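You operate a simulated robot arm through the tools that you are given. There is no shell and no other tool. Be economical: measure what you need, move in short steps, check, and stop when the job is done.

Carry out the task below with a simulated robot arm. There is one attempt and no reset: what you move stays moved.

Task
Take the white box and put it on the gate card.
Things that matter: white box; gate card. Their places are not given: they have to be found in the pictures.

It is judged by the outcome, as a careful person would: the job done as asked, and still so three seconds after it is handed in. It fails if anything else is knocked over, pushed out of place, dropped, spilled or broken.

Robot
A 7-joint arm with a two-finger parallel gripper, fixed in place. Base frame: the origin is at the foot of the arm, x ahead of it, y to its left, z up; the work surface is at about z = 0.78. Lengths are in m, angles in rad, forces in N, time in s.
With the tool pointing down near the work surface it reaches from about 0.3 to 0.7 m from the base axis. Its first joint turns from -1.152 to 1.152 rad. Payload 1.57 kg.
The tool frame sits at the grasp point between the pads (the TCP): z along the fingers, y along the line on which they close. The tips reach 0.03 m beyond it. The gripper opens to 0.11 m. The fingers are 0.024 m wide and 0.012 m thick; the gripper's body (0.048 by 0.112 m) begins 0.078 m behind the TCP.
Orientation is that of the tool frame in the base frame, as [roll, pitch, yaw] about the fixed x, y, z axes, in that order (R = Rz(yaw) Ry(pitch) Rx(roll)). With the fingers straight down and closing along the base's y, the tool's x points along the base's -x, its y along +y and its z along -z.

Tools
- The arm moves only by the tool send_rows. Its argument "series" is a list that holds one entry, the list of rows, each a list of 5 numbers: the gripper command, from -1 (fully open) to 1 (shut), values between in proportion, then the shift along the tool's x, y, z in units of 50 mm (1.0 is 50 mm), then the turn about the tool's z in units of 8 degrees (1.0 is 8 degrees). In form: [[[hand, x, y, z, twist], ...]]. A call has 1 to 20 rows; each row shifts and turns the commanded pose from where the row before left it, along the tool's axes as they then stand. A call with a number of a shift or a turn outside -1 to 1 is refused whole. Each row takes 0.2 s and may step no farther than 0.05 m and 0.15 rad from the row before; otherwise, or with a gripper value out of range, the whole call is refused. A pose out of reach is approached as far as the arm can. The call stops where the force on the tool passes 40 N (or 10 N more than at its start, if that is more) or the arm is blocked; 0.2 s more then pass. Each finger travels about 0.108 m/s and halts on what it meets, pressing with about 28 N; the grip force reading is that of the motor and also rises with nothing between the fingers. The clock runs only during rows and for 0.2 s after the last one: add rows that do not move to give the fingers time. It gives the time, the measured TCP pose, the force on the tool (base axes), the opening and the grip force at its end, in the units of the frame above (readings bear some noise), and new pictures: "show" is both (left out), scene, wrist or none.
- Cameras (640 x 400 px; columns grow to the right, rows downward): "scene" is fixed at [0.1554, -0.388, 1.3943]; the picture's right is [0.85, -0.52, 0.00], its down [-0.34, -0.54, -0.77] and it looks along [0.40, 0.66, -0.64] (base axes); focal length 352 px, centre (320, 200). "wrist" rides on the gripper at [-0.036, 0, -0.08] in the tool frame; the picture's right is [0.00, -1.00, 0.00], its down [0.97, 0.00, -0.24] and it looks along [0.24, 0.00, 0.97] (tool axes); focal length 218 px, centre (320, 200).
- pixel_to_xyz(camera, pixels): there is no depth. For up to 12 entries [column, row, z] of the newest picture of that camera ("zoom" is the newest enlarged one), the place [x, y] in the base frame at which the ray of that pixel passes the height z, good to about 0.003 m. No time passes.
- inspect(camera, box): a new picture of the part [left, top, right, bottom] of that camera's present view, enlarged. No time passes.
- sign_off(): hands the job in; it is judged then, once.

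Keep the steps short. Do not move on a guess: measure, check each grasp and each placing, and mend mistakes. In all there are 60 turns and 120 pictures (those below and enlarged ones count). Leave the gripper open and the arm clear of the work at the hand-in unless told otherwise, and finish with a single line.

The tools are called after "Emit:" by a JSON object that holds its "fn" and its "kwargs". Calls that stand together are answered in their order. send_rows: Moves the arm, as the interface text tells. Its arguments: {"type":"object","properties":{"series":{"type":"array"},"show":{"type":"string","enum":["both","scene","wrist","none"]}},"required":["series"]} The other tools are called the same way: pixel_to_xyz (camera, pixels) gives the place at which the rays of pixels pass given heights; inspect (camera, box) takes an enlarged picture of a part of a camera's view; sign_off () hands the job in.

At the start:

```text
t: 0.0
position: [0.3846, 0.1477, 1.0455]
tool_rot: [-3.141, -0.001, -3.141]
contact_force: [0.9, -0.2, 0.3]
opening: 0.1099
gripper_force: 0.2
```

scene: 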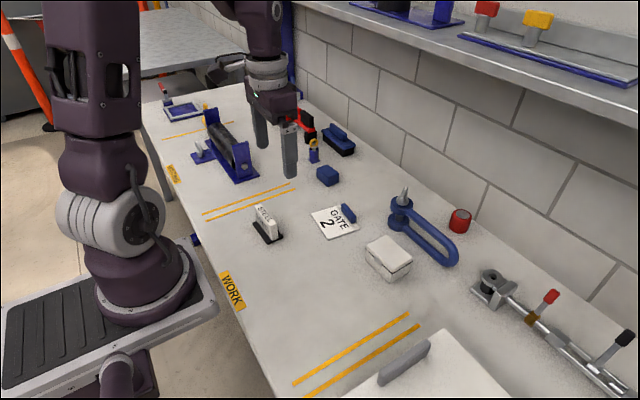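
wrist: 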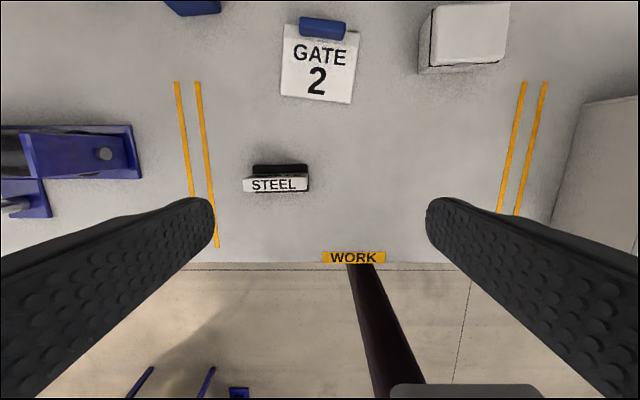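

I see the white box near scene (388,257) and the gate card at (335,222), with a blue block on the card's edge. Next I enlarge both for detail.

Emit:
{"fn": "inspect", "kwargs": {"camera": "scene", "box": [290, 180, 450, 300]}}

Emit:
{"fn": "inspect", "kwargs": {"camera": "wrist", "box": [260, 0, 540, 130]}}

```text
3.33 times, centred on (370, 240) of scene
```

zoom: 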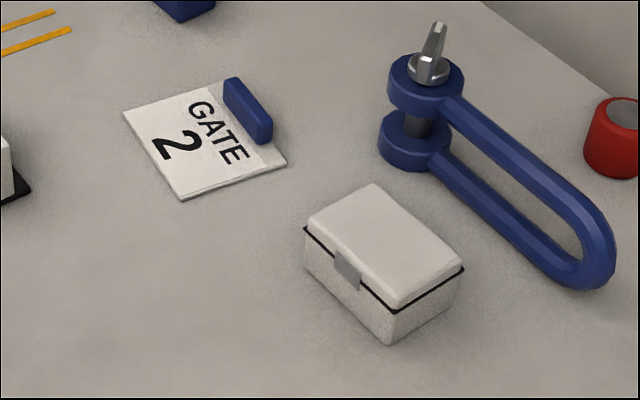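

```text
2.29 times, centred on (400, 65) of wrist
```

zoom: 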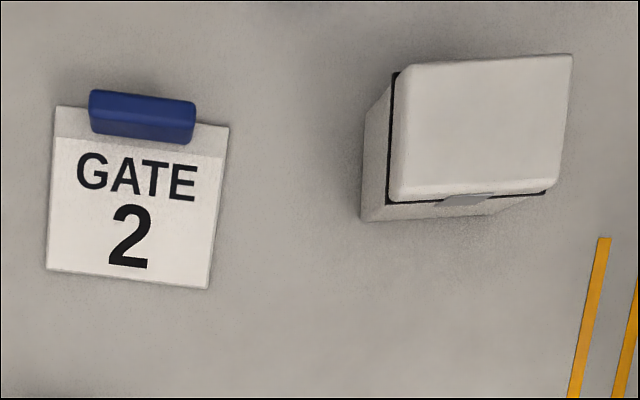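

I measure the box's base corners and the card's corners in both views.

Emit:
{"fn": "pixel_to_xyz", "kwargs": {"camera": "scene", "pixels": [[365.8, 258.6, 0.78], [391.3, 282.6, 0.78], [412, 270, 0.78], [310.9, 213.6, 0.78], [328.6, 239.7, 0.78], [359.8, 228.6, 0.78], [344.5, 203.4, 0.78], [366.4, 247.5, 0.83], [385.6, 235.5, 0.83], [412.9, 259.5, 0.83], [392.5, 271.5, 0.83]]}}

Emit:
{"fn": "pixel_to_xyz", "kwargs": {"camera": "wrist", "pixels": [[284.1, 23.4, 0.78], [360.2, 33.1, 0.78], [351, 104, 0.78], [280.1, 95.2, 0.78], [435, 7.3, 0.83], [510.7, 1.9, 0.83], [499.7, 60, 0.83], [430.6, 61, 0.83], [418.4, 73.7, 0.78]]}}

```text
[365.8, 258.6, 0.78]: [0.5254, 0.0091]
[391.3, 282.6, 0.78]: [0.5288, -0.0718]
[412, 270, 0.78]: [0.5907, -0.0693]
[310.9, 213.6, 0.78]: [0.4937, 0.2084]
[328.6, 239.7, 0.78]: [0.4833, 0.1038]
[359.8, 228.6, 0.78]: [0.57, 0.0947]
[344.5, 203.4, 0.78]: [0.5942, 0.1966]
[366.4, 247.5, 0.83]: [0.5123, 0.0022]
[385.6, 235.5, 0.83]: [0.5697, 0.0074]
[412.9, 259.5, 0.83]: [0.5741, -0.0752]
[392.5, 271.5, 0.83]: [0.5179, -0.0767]
```

```text
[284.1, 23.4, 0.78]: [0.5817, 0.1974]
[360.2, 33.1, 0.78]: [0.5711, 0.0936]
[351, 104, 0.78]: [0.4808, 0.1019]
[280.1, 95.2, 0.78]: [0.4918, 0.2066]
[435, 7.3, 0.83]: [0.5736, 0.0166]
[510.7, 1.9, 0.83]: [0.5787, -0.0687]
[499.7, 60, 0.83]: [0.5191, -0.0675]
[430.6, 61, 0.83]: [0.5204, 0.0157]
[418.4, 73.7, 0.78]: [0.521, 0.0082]
```

The two views agree: box is about 0.06 (x) by 0.083 (y), centre near (0.553, -0.030), top about z 0.82. The card centre is about (0.531, 0.150), turned about -6°. I move above the box at the same height and look again.

Emit:
{"fn": "send_rows", "kwargs": {"series": [[[-1, -0.67, -0.71, 0, 0], [-1, -0.67, -0.71, 0, 0], [-1, -0.67, -0.71, 0, 0], [-1, -0.67, -0.71, 0, 0], [-1, -0.67, -0.71, 0, 0], [-1, 0, 0, 0, 0], [-1, 0, 0, 0, 0]]]}}

```text
t: 1.6
position: [0.5514, -0.0303, 1.045]
tool_rot: [-3.14, 0.0, -3.141]
contact_force: [1.0, 0.4, -0.2]
opening: 0.1098
gripper_force: 0.2
```

scene: 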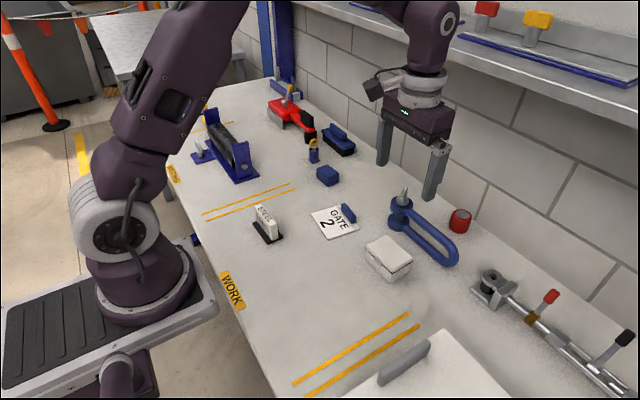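
wrist: 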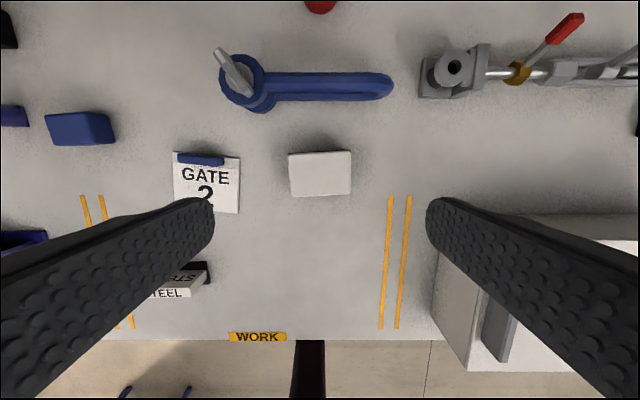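

Emit:
{"fn": "inspect", "kwargs": {"camera": "wrist", "box": [160, 110, 368, 240]}}

```text
3.08 times, centred on (264, 175) of wrist
```

zoom: 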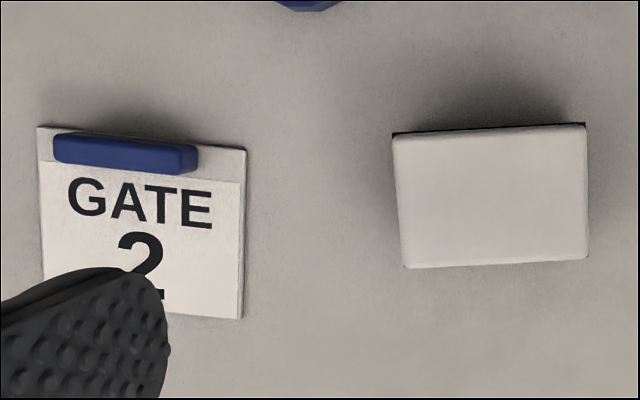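

The box top is seen clearly at zoom (393,133), (585,124), (588,258), (404,268), and the card's handle edge near (55,162)–(197,175). I measure these.

Emit:
{"fn": "pixel_to_xyz", "kwargs": {"camera": "zoom", "pixels": [[393, 133, 0.822], [585, 124, 0.822], [588, 258, 0.822], [404, 268, 0.822], [38, 126, 0.783], [246, 150, 0.783], [242, 319, 0.783], [55, 162, 0.783], [197, 175, 0.783], [55, 133, 0.8], [197, 147, 0.8]]}}

```text
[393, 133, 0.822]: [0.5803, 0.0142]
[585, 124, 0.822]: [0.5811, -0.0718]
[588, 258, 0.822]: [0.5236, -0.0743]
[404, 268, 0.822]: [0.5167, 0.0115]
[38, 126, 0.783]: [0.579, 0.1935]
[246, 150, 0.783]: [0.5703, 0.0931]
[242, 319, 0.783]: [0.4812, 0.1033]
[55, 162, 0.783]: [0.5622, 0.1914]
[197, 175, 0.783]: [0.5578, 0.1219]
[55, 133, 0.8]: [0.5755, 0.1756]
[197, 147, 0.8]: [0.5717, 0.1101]
```

Box centre (0.5505, -0.030), turned about +2.7°, width 0.086 along y. The 0.11 opening leaves 12 mm on each side. I twist -0.34 to match and lower to z≈0.87, then check.

Emit:
{"fn": "send_rows", "kwargs": {"series": [[[-1, 0.02, 0, 0.5, -0.34], [-1, 0, 0, 0.75, 0], [-1, 0, 0, 0.75, 0], [-1, 0, 0, 0.75, 0], [-1, 0, 0, 0.75, 0], [-1, 0, 0, 0, 0], [-1, 0, 0, 0, 0]]]}}

```text
t: 3.2
position: [0.5503, -0.0293, 0.8693]
tool_rot: [-3.14, -0.002, -3.093]
contact_force: [0.6, -0.2, -0.3]
opening: 0.1098
gripper_force: 0.1
```

scene: 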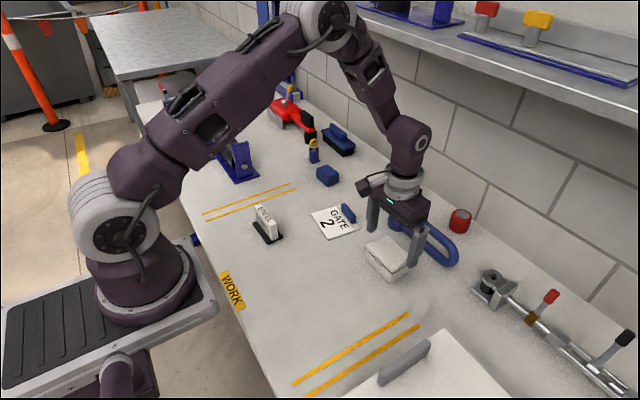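
wrist: 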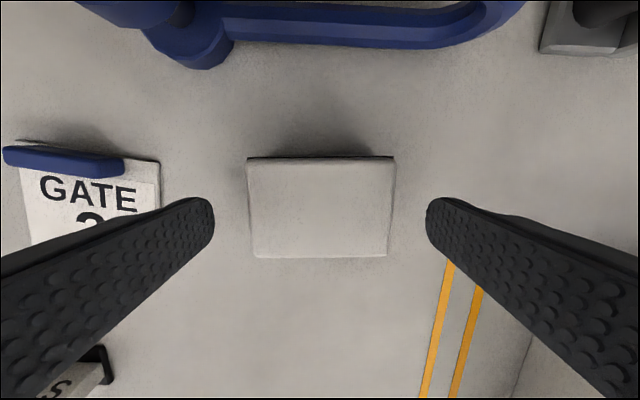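

The box sits centred between the fingers (pixels 247–395 vs fingers 214/427) and squared. I check its top once more for place along x.

Emit:
{"fn": "pixel_to_xyz", "kwargs": {"camera": "wrist", "pixels": [[248, 158, 0.822], [395, 157, 0.822], [388, 256, 0.822], [254, 258, 0.822], [248, 158, 0.83], [254, 258, 0.83], [122, 176, 0.783], [158, 163, 0.783]]}}

```text
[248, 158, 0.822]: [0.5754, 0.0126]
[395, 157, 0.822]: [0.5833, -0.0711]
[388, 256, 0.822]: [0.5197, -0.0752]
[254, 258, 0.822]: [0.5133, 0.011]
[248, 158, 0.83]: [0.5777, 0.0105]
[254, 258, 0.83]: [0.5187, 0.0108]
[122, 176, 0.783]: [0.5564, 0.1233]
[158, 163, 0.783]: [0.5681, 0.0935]
```

Centre confirmed at about (0.549, -0.030). I lower to z≈0.815 (tips 5 mm off the table) with a small extra twist.

Emit:
{"fn": "send_rows", "kwargs": {"series": [[[-1, 0.02, -0.01, 0.4, -0.12], [-1, 0, 0, 0.4, 0], [-1, 0, 0, 0.28, 0], [-1, 0, 0, 0, 0], [-1, 0, 0, 0, 0]]]}}

```text
t: 4.4
position: [0.549, -0.0287, 0.8144]
tool_rot: [-3.141, 0.0, -3.077]
contact_force: [0.6, 0.7, 1.0]
opening: 0.1097
gripper_force: 0.0
```

scene: 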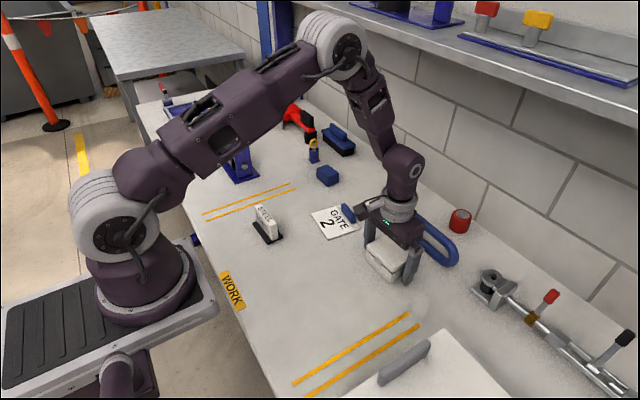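
wrist: 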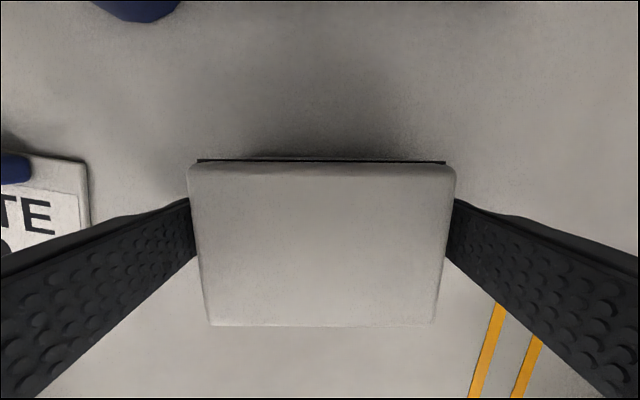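

The fingers straddle the box without contact. I close the grip and wait.

Emit:
{"fn": "send_rows", "kwargs": {"series": [[[0, 0, 0, 0, 0], [0.3, 0, 0, 0, 0], [0.6, 0, 0, 0, 0], [1, 0, 0, 0, 0], [1, 0, 0, 0, 0]]], "show": "wrist"}}

```text
t: 5.6
position: [0.5497, -0.0294, 0.8163]
tool_rot: [-3.142, 0.0, -3.078]
contact_force: [-0.5, -0.7, 0.5]
opening: 0.0847
gripper_force: 27.7
```

wrist: 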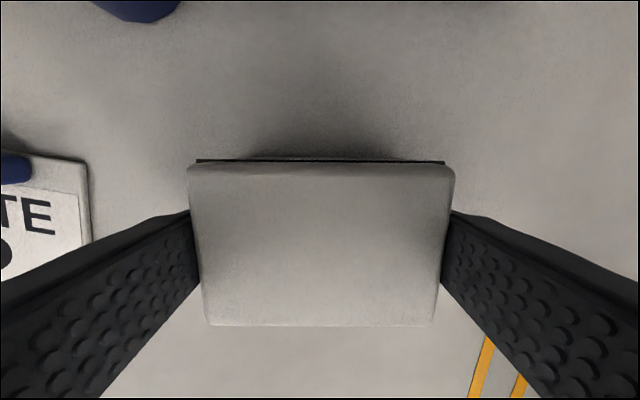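

Held at opening 0.085 with 28 N. I lift slowly, about 0.09 m, and check.

Emit:
{"fn": "send_rows", "kwargs": {"series": [[[1, 0, 0, -0.2, 0], [1, 0, 0, -0.4, 0], [1, 0, 0, -0.6, 0], [1, 0, 0, -0.6, 0], [1, 0, 0, 0, 0], [1, 0, 0, 0, 0]]]}}

```text
t: 7.0
position: [0.5498, -0.0291, 0.906]
tool_rot: [3.141, -0.001, -3.078]
contact_force: [-0.1, -1.0, 0.0]
opening: 0.0001
gripper_force: 21.7
```

scene: 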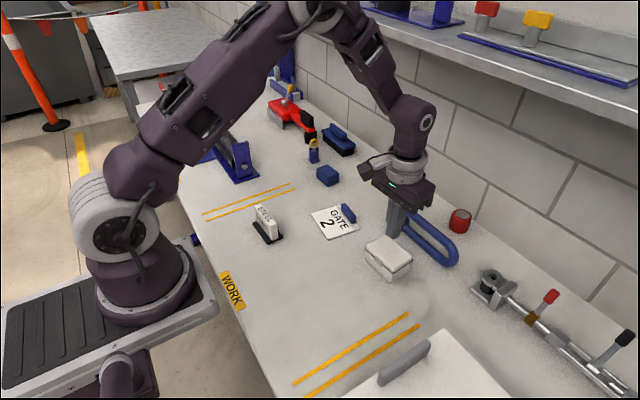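
wrist: 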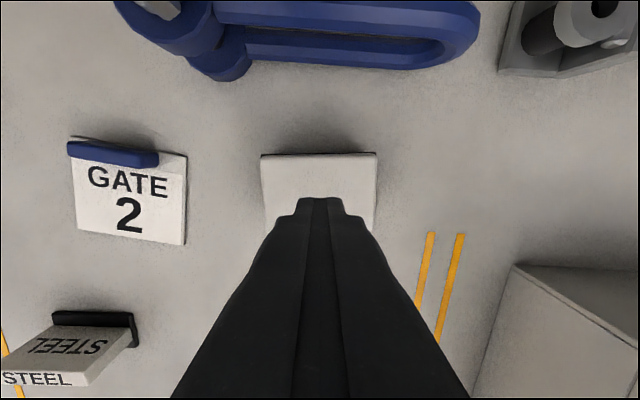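

The fingers slipped off: opening 0, and the box is still on the table. I look at it closely for the reason before trying again.

Emit:
{"fn": "inspect", "kwargs": {"camera": "scene", "box": [345, 215, 435, 290]}}

Emit:
{"fn": "inspect", "kwargs": {"camera": "wrist", "box": [240, 130, 400, 230]}}

```text
5.33 times, centred on (390, 252) of scene
```

zoom: 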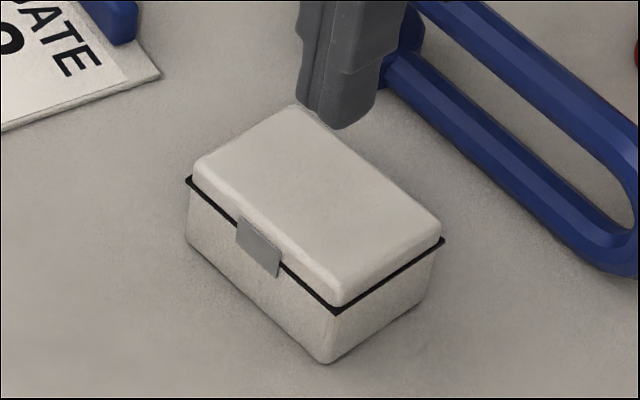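

```text
4.00 times, centred on (320, 180) of wrist
```

zoom: 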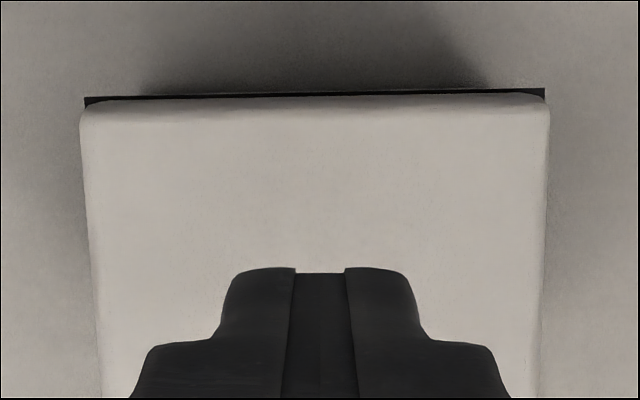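

The box is intact and in place. I regrip, slightly deeper (z≈0.813): open, descend, and check clearance.

Emit:
{"fn": "send_rows", "kwargs": {"series": [[[-1, 0, 0, 0, 0], [-1, 0, 0, 0, 0], [-1, 0, 0, 0, 0], [-1, 0, 0, 0, 0], [-1, 0, 0, 0.6, 0], [-1, 0, 0, 0.6, 0], [-1, 0, 0, 0.5, 0], [-1, 0, 0, 0.15, 0], [-1, 0, 0, 0, 0], [-1, 0, 0, 0, 0]]], "show": "wrist"}}

```text
t: 9.2
position: [0.5502, -0.0293, 0.8136]
tool_rot: [3.141, -0.002, -3.076]
contact_force: [-0.6, 0.1, -0.1]
opening: 0.11
gripper_force: 0.0
```

wrist: 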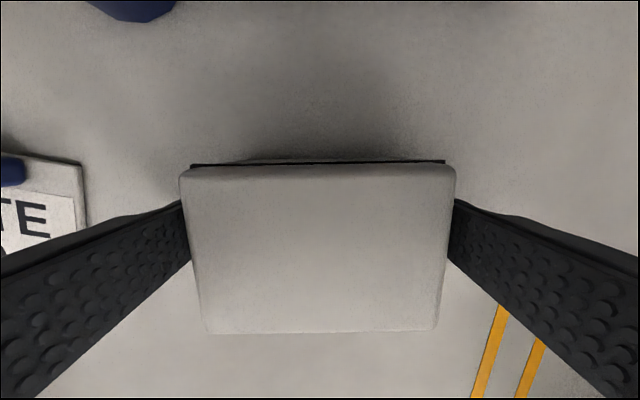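

Clear on both sides. I close, then lift only 4 mm to read the load.

Emit:
{"fn": "send_rows", "kwargs": {"series": [[[1, 0, 0, 0, 0], [1, 0, 0, 0, 0], [1, 0, 0, 0, 0], [1, 0, 0, 0, 0], [1, 0, 0, -0.02, 0], [1, 0, 0, -0.02, 0], [1, 0, 0, -0.02, 0], [1, 0, 0, -0.02, 0], [1, 0, 0, 0, 0]]]}}

```text
t: 11.2
position: [0.5511, -0.03, 0.8167]
tool_rot: [3.141, 0.0, -3.077]
contact_force: [0.6, -0.3, -3.4]
opening: 0.085
gripper_force: 27.6
```

scene: 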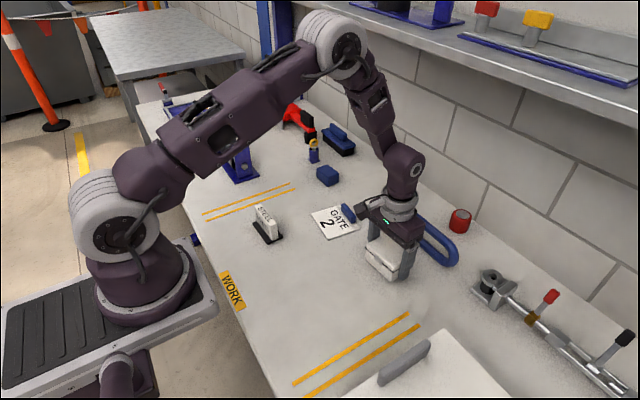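
wrist: 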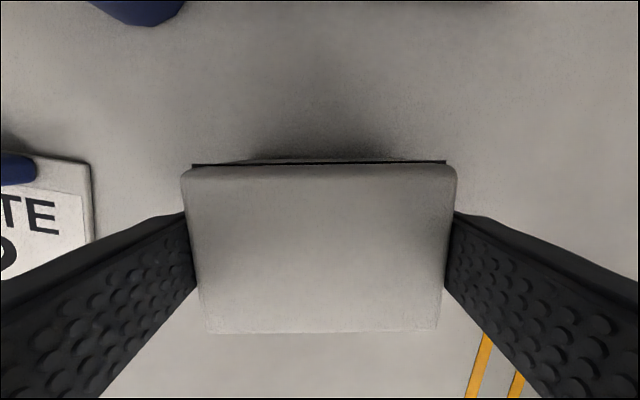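

The load reads -3.4 N and the box keeps its size in the wrist picture (181–456), so it came along this time. I carry on lifting slowly, 10 mm.

Emit:
{"fn": "send_rows", "kwargs": {"series": [[[1, 0, 0, -0.04, 0], [1, 0, 0, -0.04, 0], [1, 0, 0, -0.04, 0], [1, 0, 0, -0.04, 0], [1, 0, 0, -0.04, 0], [1, 0, 0, 0, 0], [1, 0, 0, 0, 0]]]}}

```text
t: 12.8
position: [0.549, -0.0301, 0.8271]
tool_rot: [3.141, 0.0, -3.077]
contact_force: [-0.4, 0.5, -2.9]
opening: 0.0849
gripper_force: 28.0
```

scene: 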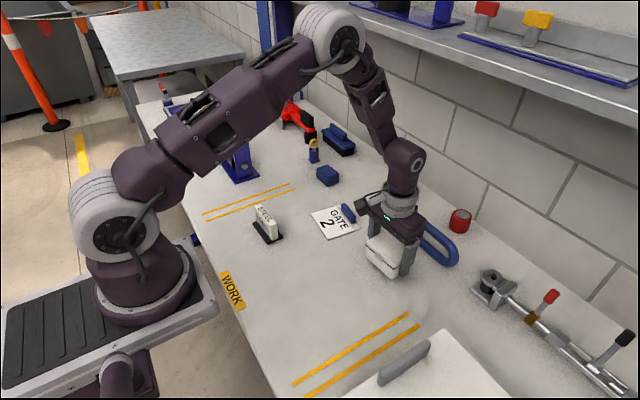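
wrist: 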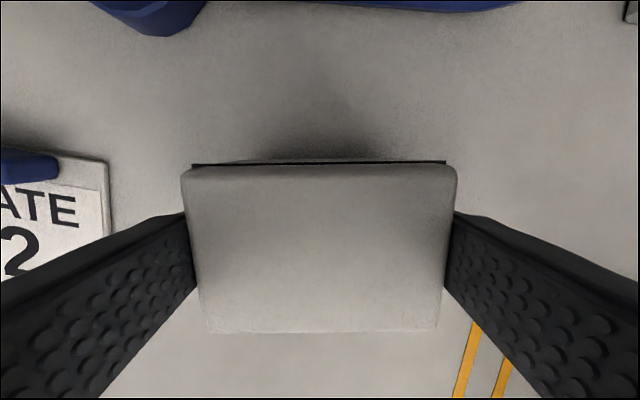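

Held steadily with 3 N load and no creep. The earlier jerk likely caused the slip, so I keep slow: up another 24 mm.

Emit:
{"fn": "send_rows", "kwargs": {"series": [[[1, 0, 0, -0.04, 0], [1, 0, 0, -0.06, 0], [1, 0, 0, -0.06, 0], [1, 0, 0, -0.06, 0], [1, 0, 0, -0.06, 0], [1, 0, 0, -0.06, 0], [1, 0, 0, -0.06, 0], [1, 0, 0, -0.06, 0], [1, 0, 0, -0.04, 0], [1, 0, 0, 0, 0]]], "show": "wrist"}}

```text
t: 15.0
position: [0.5502, -0.029, 0.853]
tool_rot: [3.141, 0.001, -3.077]
contact_force: [1.1, -0.1, -3.1]
opening: 0.085
gripper_force: 27.7
```

wrist: 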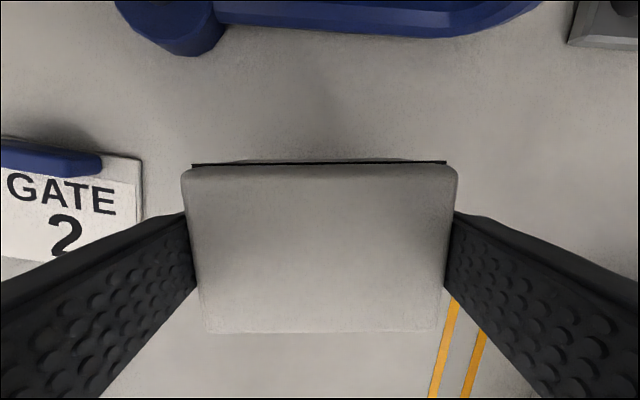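

Still held. I turn about -9.7° (twist +1.2 in all) to align with the card, gradually, and measure the box top in the hand.

Emit:
{"fn": "pixel_to_xyz", "kwargs": {"camera": "wrist", "pixels": [[183, 168, 0.861], [457, 166, 0.861], [436, 332, 0.861], [206, 333, 0.861]]}}

Emit:
{"fn": "send_rows", "kwargs": {"series": [[[1, 0, 0, 0, 0.08], [1, 0, 0, 0, 0.15], [1, 0, 0, 0, 0.18], [1, 0, 0, 0, 0.2], [1, 0, 0, 0, 0.2], [1, 0, 0, 0, 0.18], [1, 0, 0, 0, 0.13], [1, 0, 0, 0, 0.08], [1, 0, 0, 0, 0], [1, 0, 0, 0, 0]]]}}

```text
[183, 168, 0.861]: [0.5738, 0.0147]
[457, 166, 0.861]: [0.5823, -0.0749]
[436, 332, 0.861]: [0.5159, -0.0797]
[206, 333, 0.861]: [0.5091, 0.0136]
```

```text
t: 17.2
position: [0.5496, -0.0297, 0.8527]
tool_rot: [-3.14, 0.0, 3.04]
contact_force: [-0.7, 0.0, -3.0]
opening: 0.0848
gripper_force: 27.8
```

scene: 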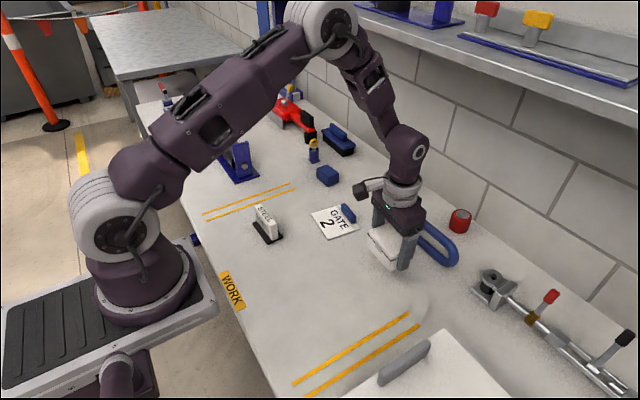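
wrist: 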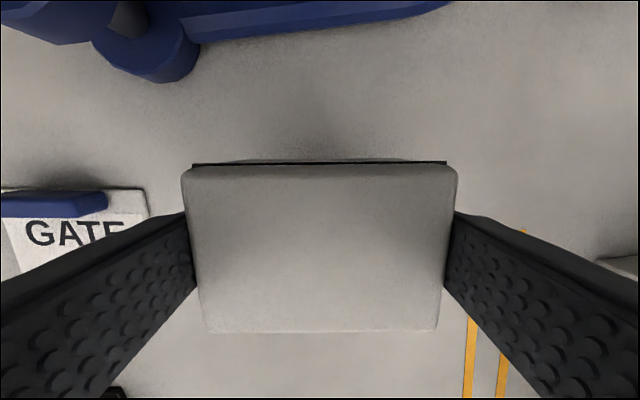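

Aligned at yaw -5.8°, still held. Target TCP (0.5245, 0.149): shift in tool axes x +0.043, y +0.175. I move there in gentle rows.

Emit:
{"fn": "send_rows", "kwargs": {"series": [[[1, 0.03, 0.05, 0, 0], [1, 0.05, 0.1, 0, 0], [1, 0.05, 0.15, 0, 0], [1, 0.05, 0.2, 0, 0], [1, 0.05, 0.22, 0, 0], [1, 0.05, 0.22, 0, 0], [1, 0.05, 0.22, 0, 0], [1, 0.05, 0.22, 0, 0], [1, 0.05, 0.22, 0, 0], [1, 0.05, 0.22, 0, 0], [1, 0.05, 0.22, 0, 0], [1, 0.05, 0.22, 0, 0], [1, 0.05, 0.22, 0, 0], [1, 0.05, 0.22, 0, 0], [1, 0.05, 0.22, 0, 0], [1, 0.05, 0.2, 0, 0], [1, 0.05, 0.16, 0, 0], [1, 0.03, 0.12, 0, 0], [1, 0, 0.08, 0, 0], [1, 0, 0.03, 0, 0]]]}}

```text
t: 21.4
position: [0.5259, 0.1497, 0.8528]
tool_rot: [-3.141, -0.001, 3.038]
contact_force: [0.2, 0.8, -2.7]
opening: 0.0847
gripper_force: 27.8
```

scene: 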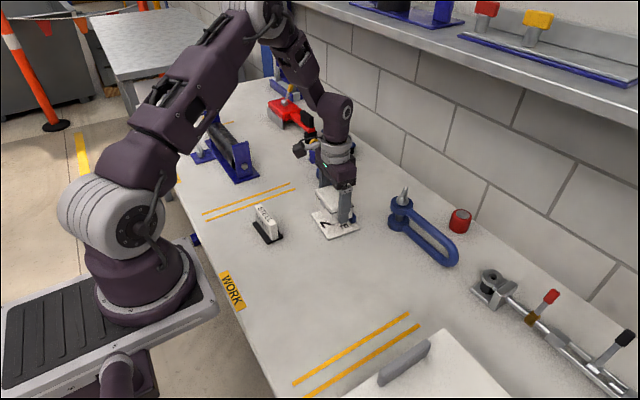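
wrist: 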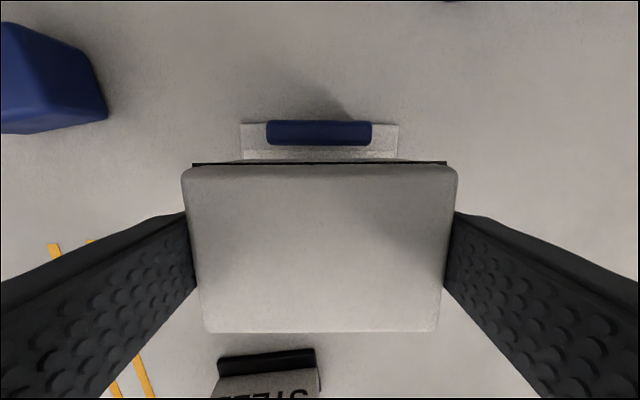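

The box is over the card, centred (card edges at columns 241 and 398, box 181–457). I measure the handle's near edge (row 146) and the box's far edge (row 163).

Emit:
{"fn": "pixel_to_xyz", "kwargs": {"camera": "wrist", "pixels": [[267, 146, 0.785], [372, 146, 0.785], [267, 146, 0.795], [241, 124, 0.783], [398, 124, 0.783], [193, 164, 0.845], [447, 162, 0.845], [206, 333, 0.861], [436, 332, 0.861]]}}

Emit:
{"fn": "inspect", "kwargs": {"camera": "scene", "box": [290, 170, 390, 250]}}

```text
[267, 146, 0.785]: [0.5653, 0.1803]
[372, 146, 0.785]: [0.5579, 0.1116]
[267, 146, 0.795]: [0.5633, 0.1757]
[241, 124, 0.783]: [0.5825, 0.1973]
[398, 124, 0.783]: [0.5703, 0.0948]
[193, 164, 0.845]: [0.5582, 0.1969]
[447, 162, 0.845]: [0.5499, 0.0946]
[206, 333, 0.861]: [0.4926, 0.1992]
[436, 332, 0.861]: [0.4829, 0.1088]
```

```text
5.00 times, centred on (340, 210) of scene
```

zoom: 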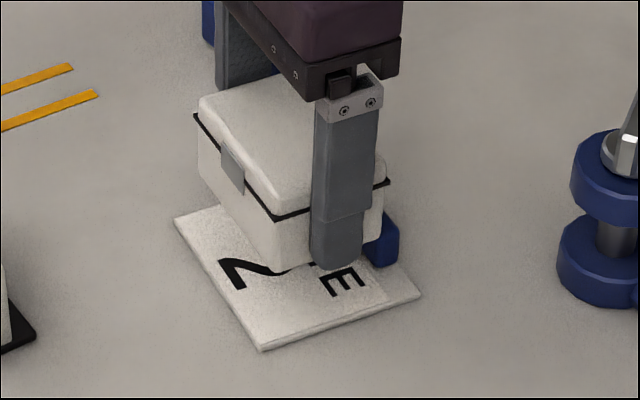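

It clears the handle by about 7 mm and lies within the card. I lower slowly 30 mm, to just above contact.

Emit:
{"fn": "send_rows", "kwargs": {"series": [[[1, 0, 0, 0.04, 0], [1, 0, 0, 0.06, 0], [1, 0, 0, 0.08, 0], [1, 0, 0, 0.08, 0], [1, 0, 0, 0.08, 0], [1, 0, 0, 0.08, 0], [1, 0, 0, 0.08, 0], [1, 0, 0, 0.06, 0], [1, 0, 0, 0.04, 0], [1, 0, 0, 0, 0]]]}}

```text
t: 23.6
position: [0.5242, 0.1498, 0.822]
tool_rot: [-3.14, 0.0, 3.038]
contact_force: [0.3, -0.5, -3.0]
opening: 0.0848
gripper_force: 28.2
```

scene: 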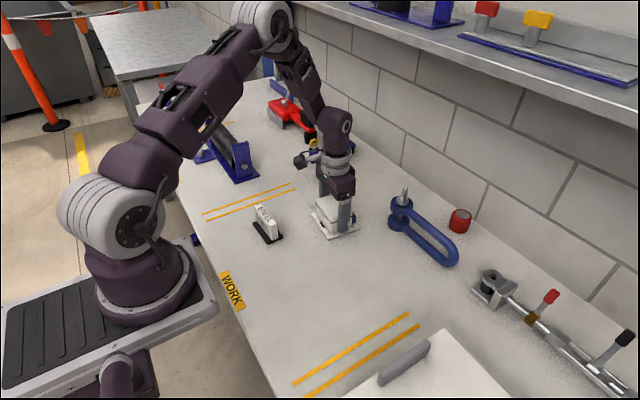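
wrist: 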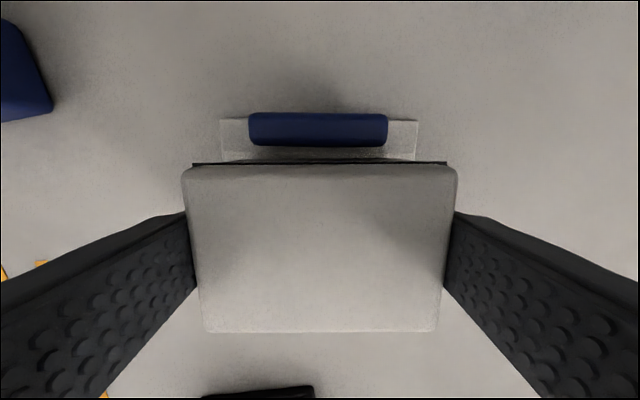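

Not yet touching (load still -3 N). Handle is still clear. I go down 3 mm in 1 mm rows and read the force.

Emit:
{"fn": "send_rows", "kwargs": {"series": [[[1, 0, 0, 0.02, 0], [1, 0, 0, 0.02, 0], [1, 0, 0, 0.02, 0], [1, 0, 0, 0, 0]]], "show": "none"}}

```text
t: 24.6
position: [0.5252, 0.1498, 0.819]
tool_rot: [3.14, -0.001, 3.037]
contact_force: [0.9, -0.1, -2.5]
opening: 0.0849
gripper_force: 27.7
```

Still hanging at -2.5 N. Another 2 mm.

Emit:
{"fn": "send_rows", "kwargs": {"series": [[[1, 0, 0, 0.02, 0], [1, 0, 0, 0.02, 0], [1, 0, 0, 0, 0], [1, 0, 0, 0, 0]]], "show": "none"}}

```text
t: 25.6
position: [0.5253, 0.1506, 0.8183]
tool_rot: [3.141, 0.0, 3.037]
contact_force: [0.3, 0.3, -2.7]
opening: 0.0845
gripper_force: 27.6
```

Emit:
{"fn": "send_rows", "kwargs": {"series": [[[1, 0, 0, 0.02, 0], [1, 0, 0, 0, 0], [1, 0, 0, 0, 0]]]}}

```text
t: 26.4
position: [0.5253, 0.1489, 0.8168]
tool_rot: [3.138, 0.002, 3.039]
contact_force: [-2.7, 1.3, 15.6]
opening: 0.0845
gripper_force: 27.6
```

scene: 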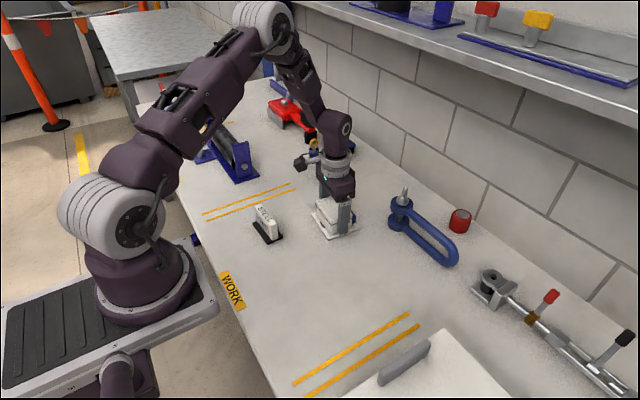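
wrist: 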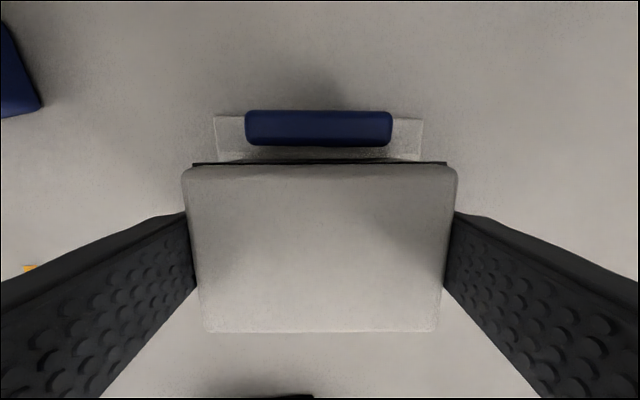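

Contact: +15.6 N, the box is on the card. I ease up 0.7 mm to relieve the push, then open gradually.

Emit:
{"fn": "send_rows", "kwargs": {"series": [[[1, 0, 0, -0.014, 0], [1, 0, 0, 0, 0], [-0.55, 0, 0, 0, 0], [-0.7, 0, 0, 0, 0], [-0.85, 0, 0, 0, 0], [-1, 0, 0, 0, 0], [-1, 0, 0, 0, 0]]]}}

```text
t: 28.0
position: [0.5247, 0.1486, 0.8164]
tool_rot: [-3.141, 0.0, 3.038]
contact_force: [-0.4, 0.4, 0.9]
opening: 0.11
gripper_force: 0.1
```

scene: 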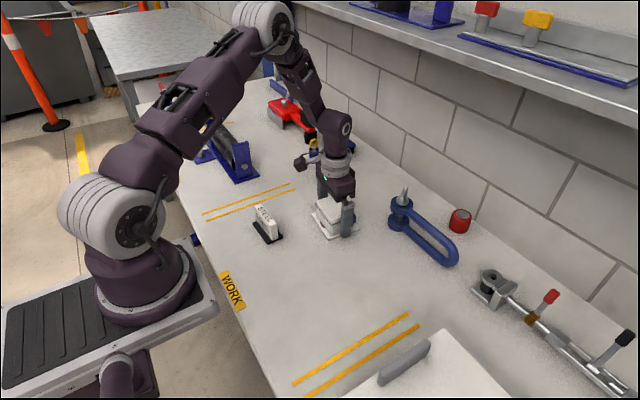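
wrist: 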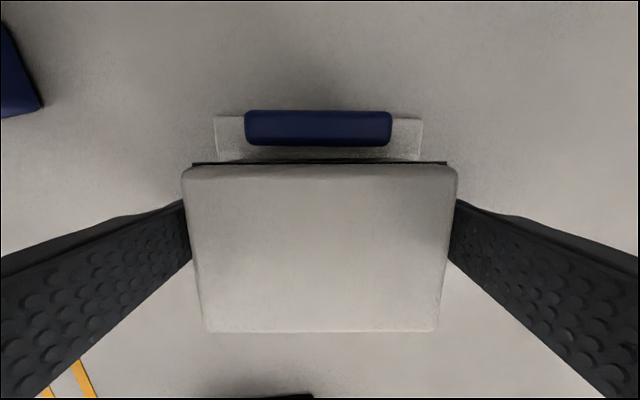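

Released; the box did not shift. I rise straight up, slowly at first, then to a clear height.

Emit:
{"fn": "send_rows", "kwargs": {"series": [[[-1, 0, 0, -0.1, 0], [-1, 0, 0, -0.2, 0], [-1, 0, 0, -0.3, 0], [-1, 0, 0, -0.6, 0], [-1, 0, 0, -0.8, 0], [-1, 0, 0, -0.8, 0], [-1, 0, 0, -0.8, 0], [-1, 0, 0, -0.8, 0], [-1, 0, 0, 0, 0], [-1, 0, 0, 0, 0]]]}}

Emit:
{"fn": "inspect", "kwargs": {"camera": "scene", "box": [290, 170, 390, 250]}}

Emit:
{"fn": "inspect", "kwargs": {"camera": "wrist", "box": [220, 110, 420, 235]}}

```text
t: 30.2
position: [0.5242, 0.1501, 1.0364]
tool_rot: [3.142, 0.0, 3.038]
contact_force: [-0.1, -0.5, -1.0]
opening: 0.1103
gripper_force: 0.1
```

scene: 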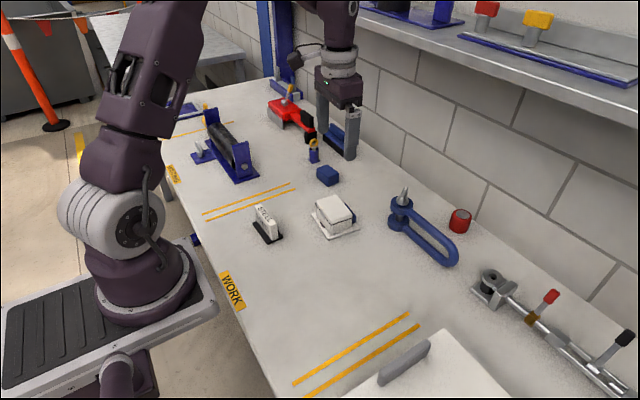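
wrist: 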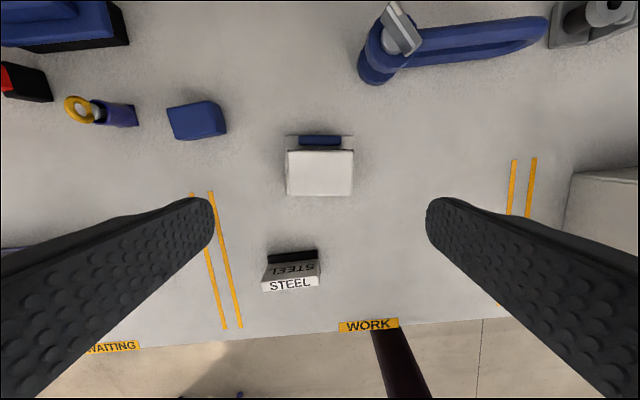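

```text
5.00 times, centred on (340, 210) of scene
```

zoom: 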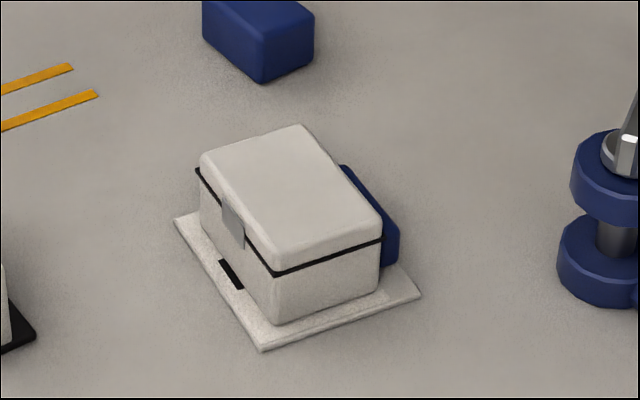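

```text
3.20 times, centred on (320, 172) of wrist
```

zoom: 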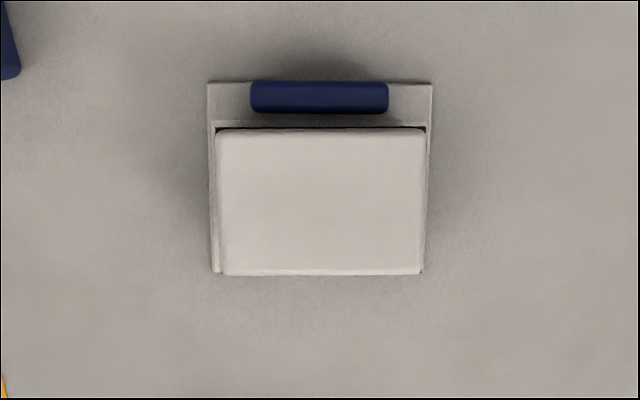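

The box rests flat and wholly on the card beside its handle. The card and everything else are in place, and the gripper is open and clear. I hand in.

Emit:
{"fn": "sign_off", "kwargs": {}}

```text
The job is handed in.
```

The white box is on the gate card, flat and fully within its edges; the first lift slipped off and left the box on the table, but a slower second lift worked, and nothing else was disturbed.
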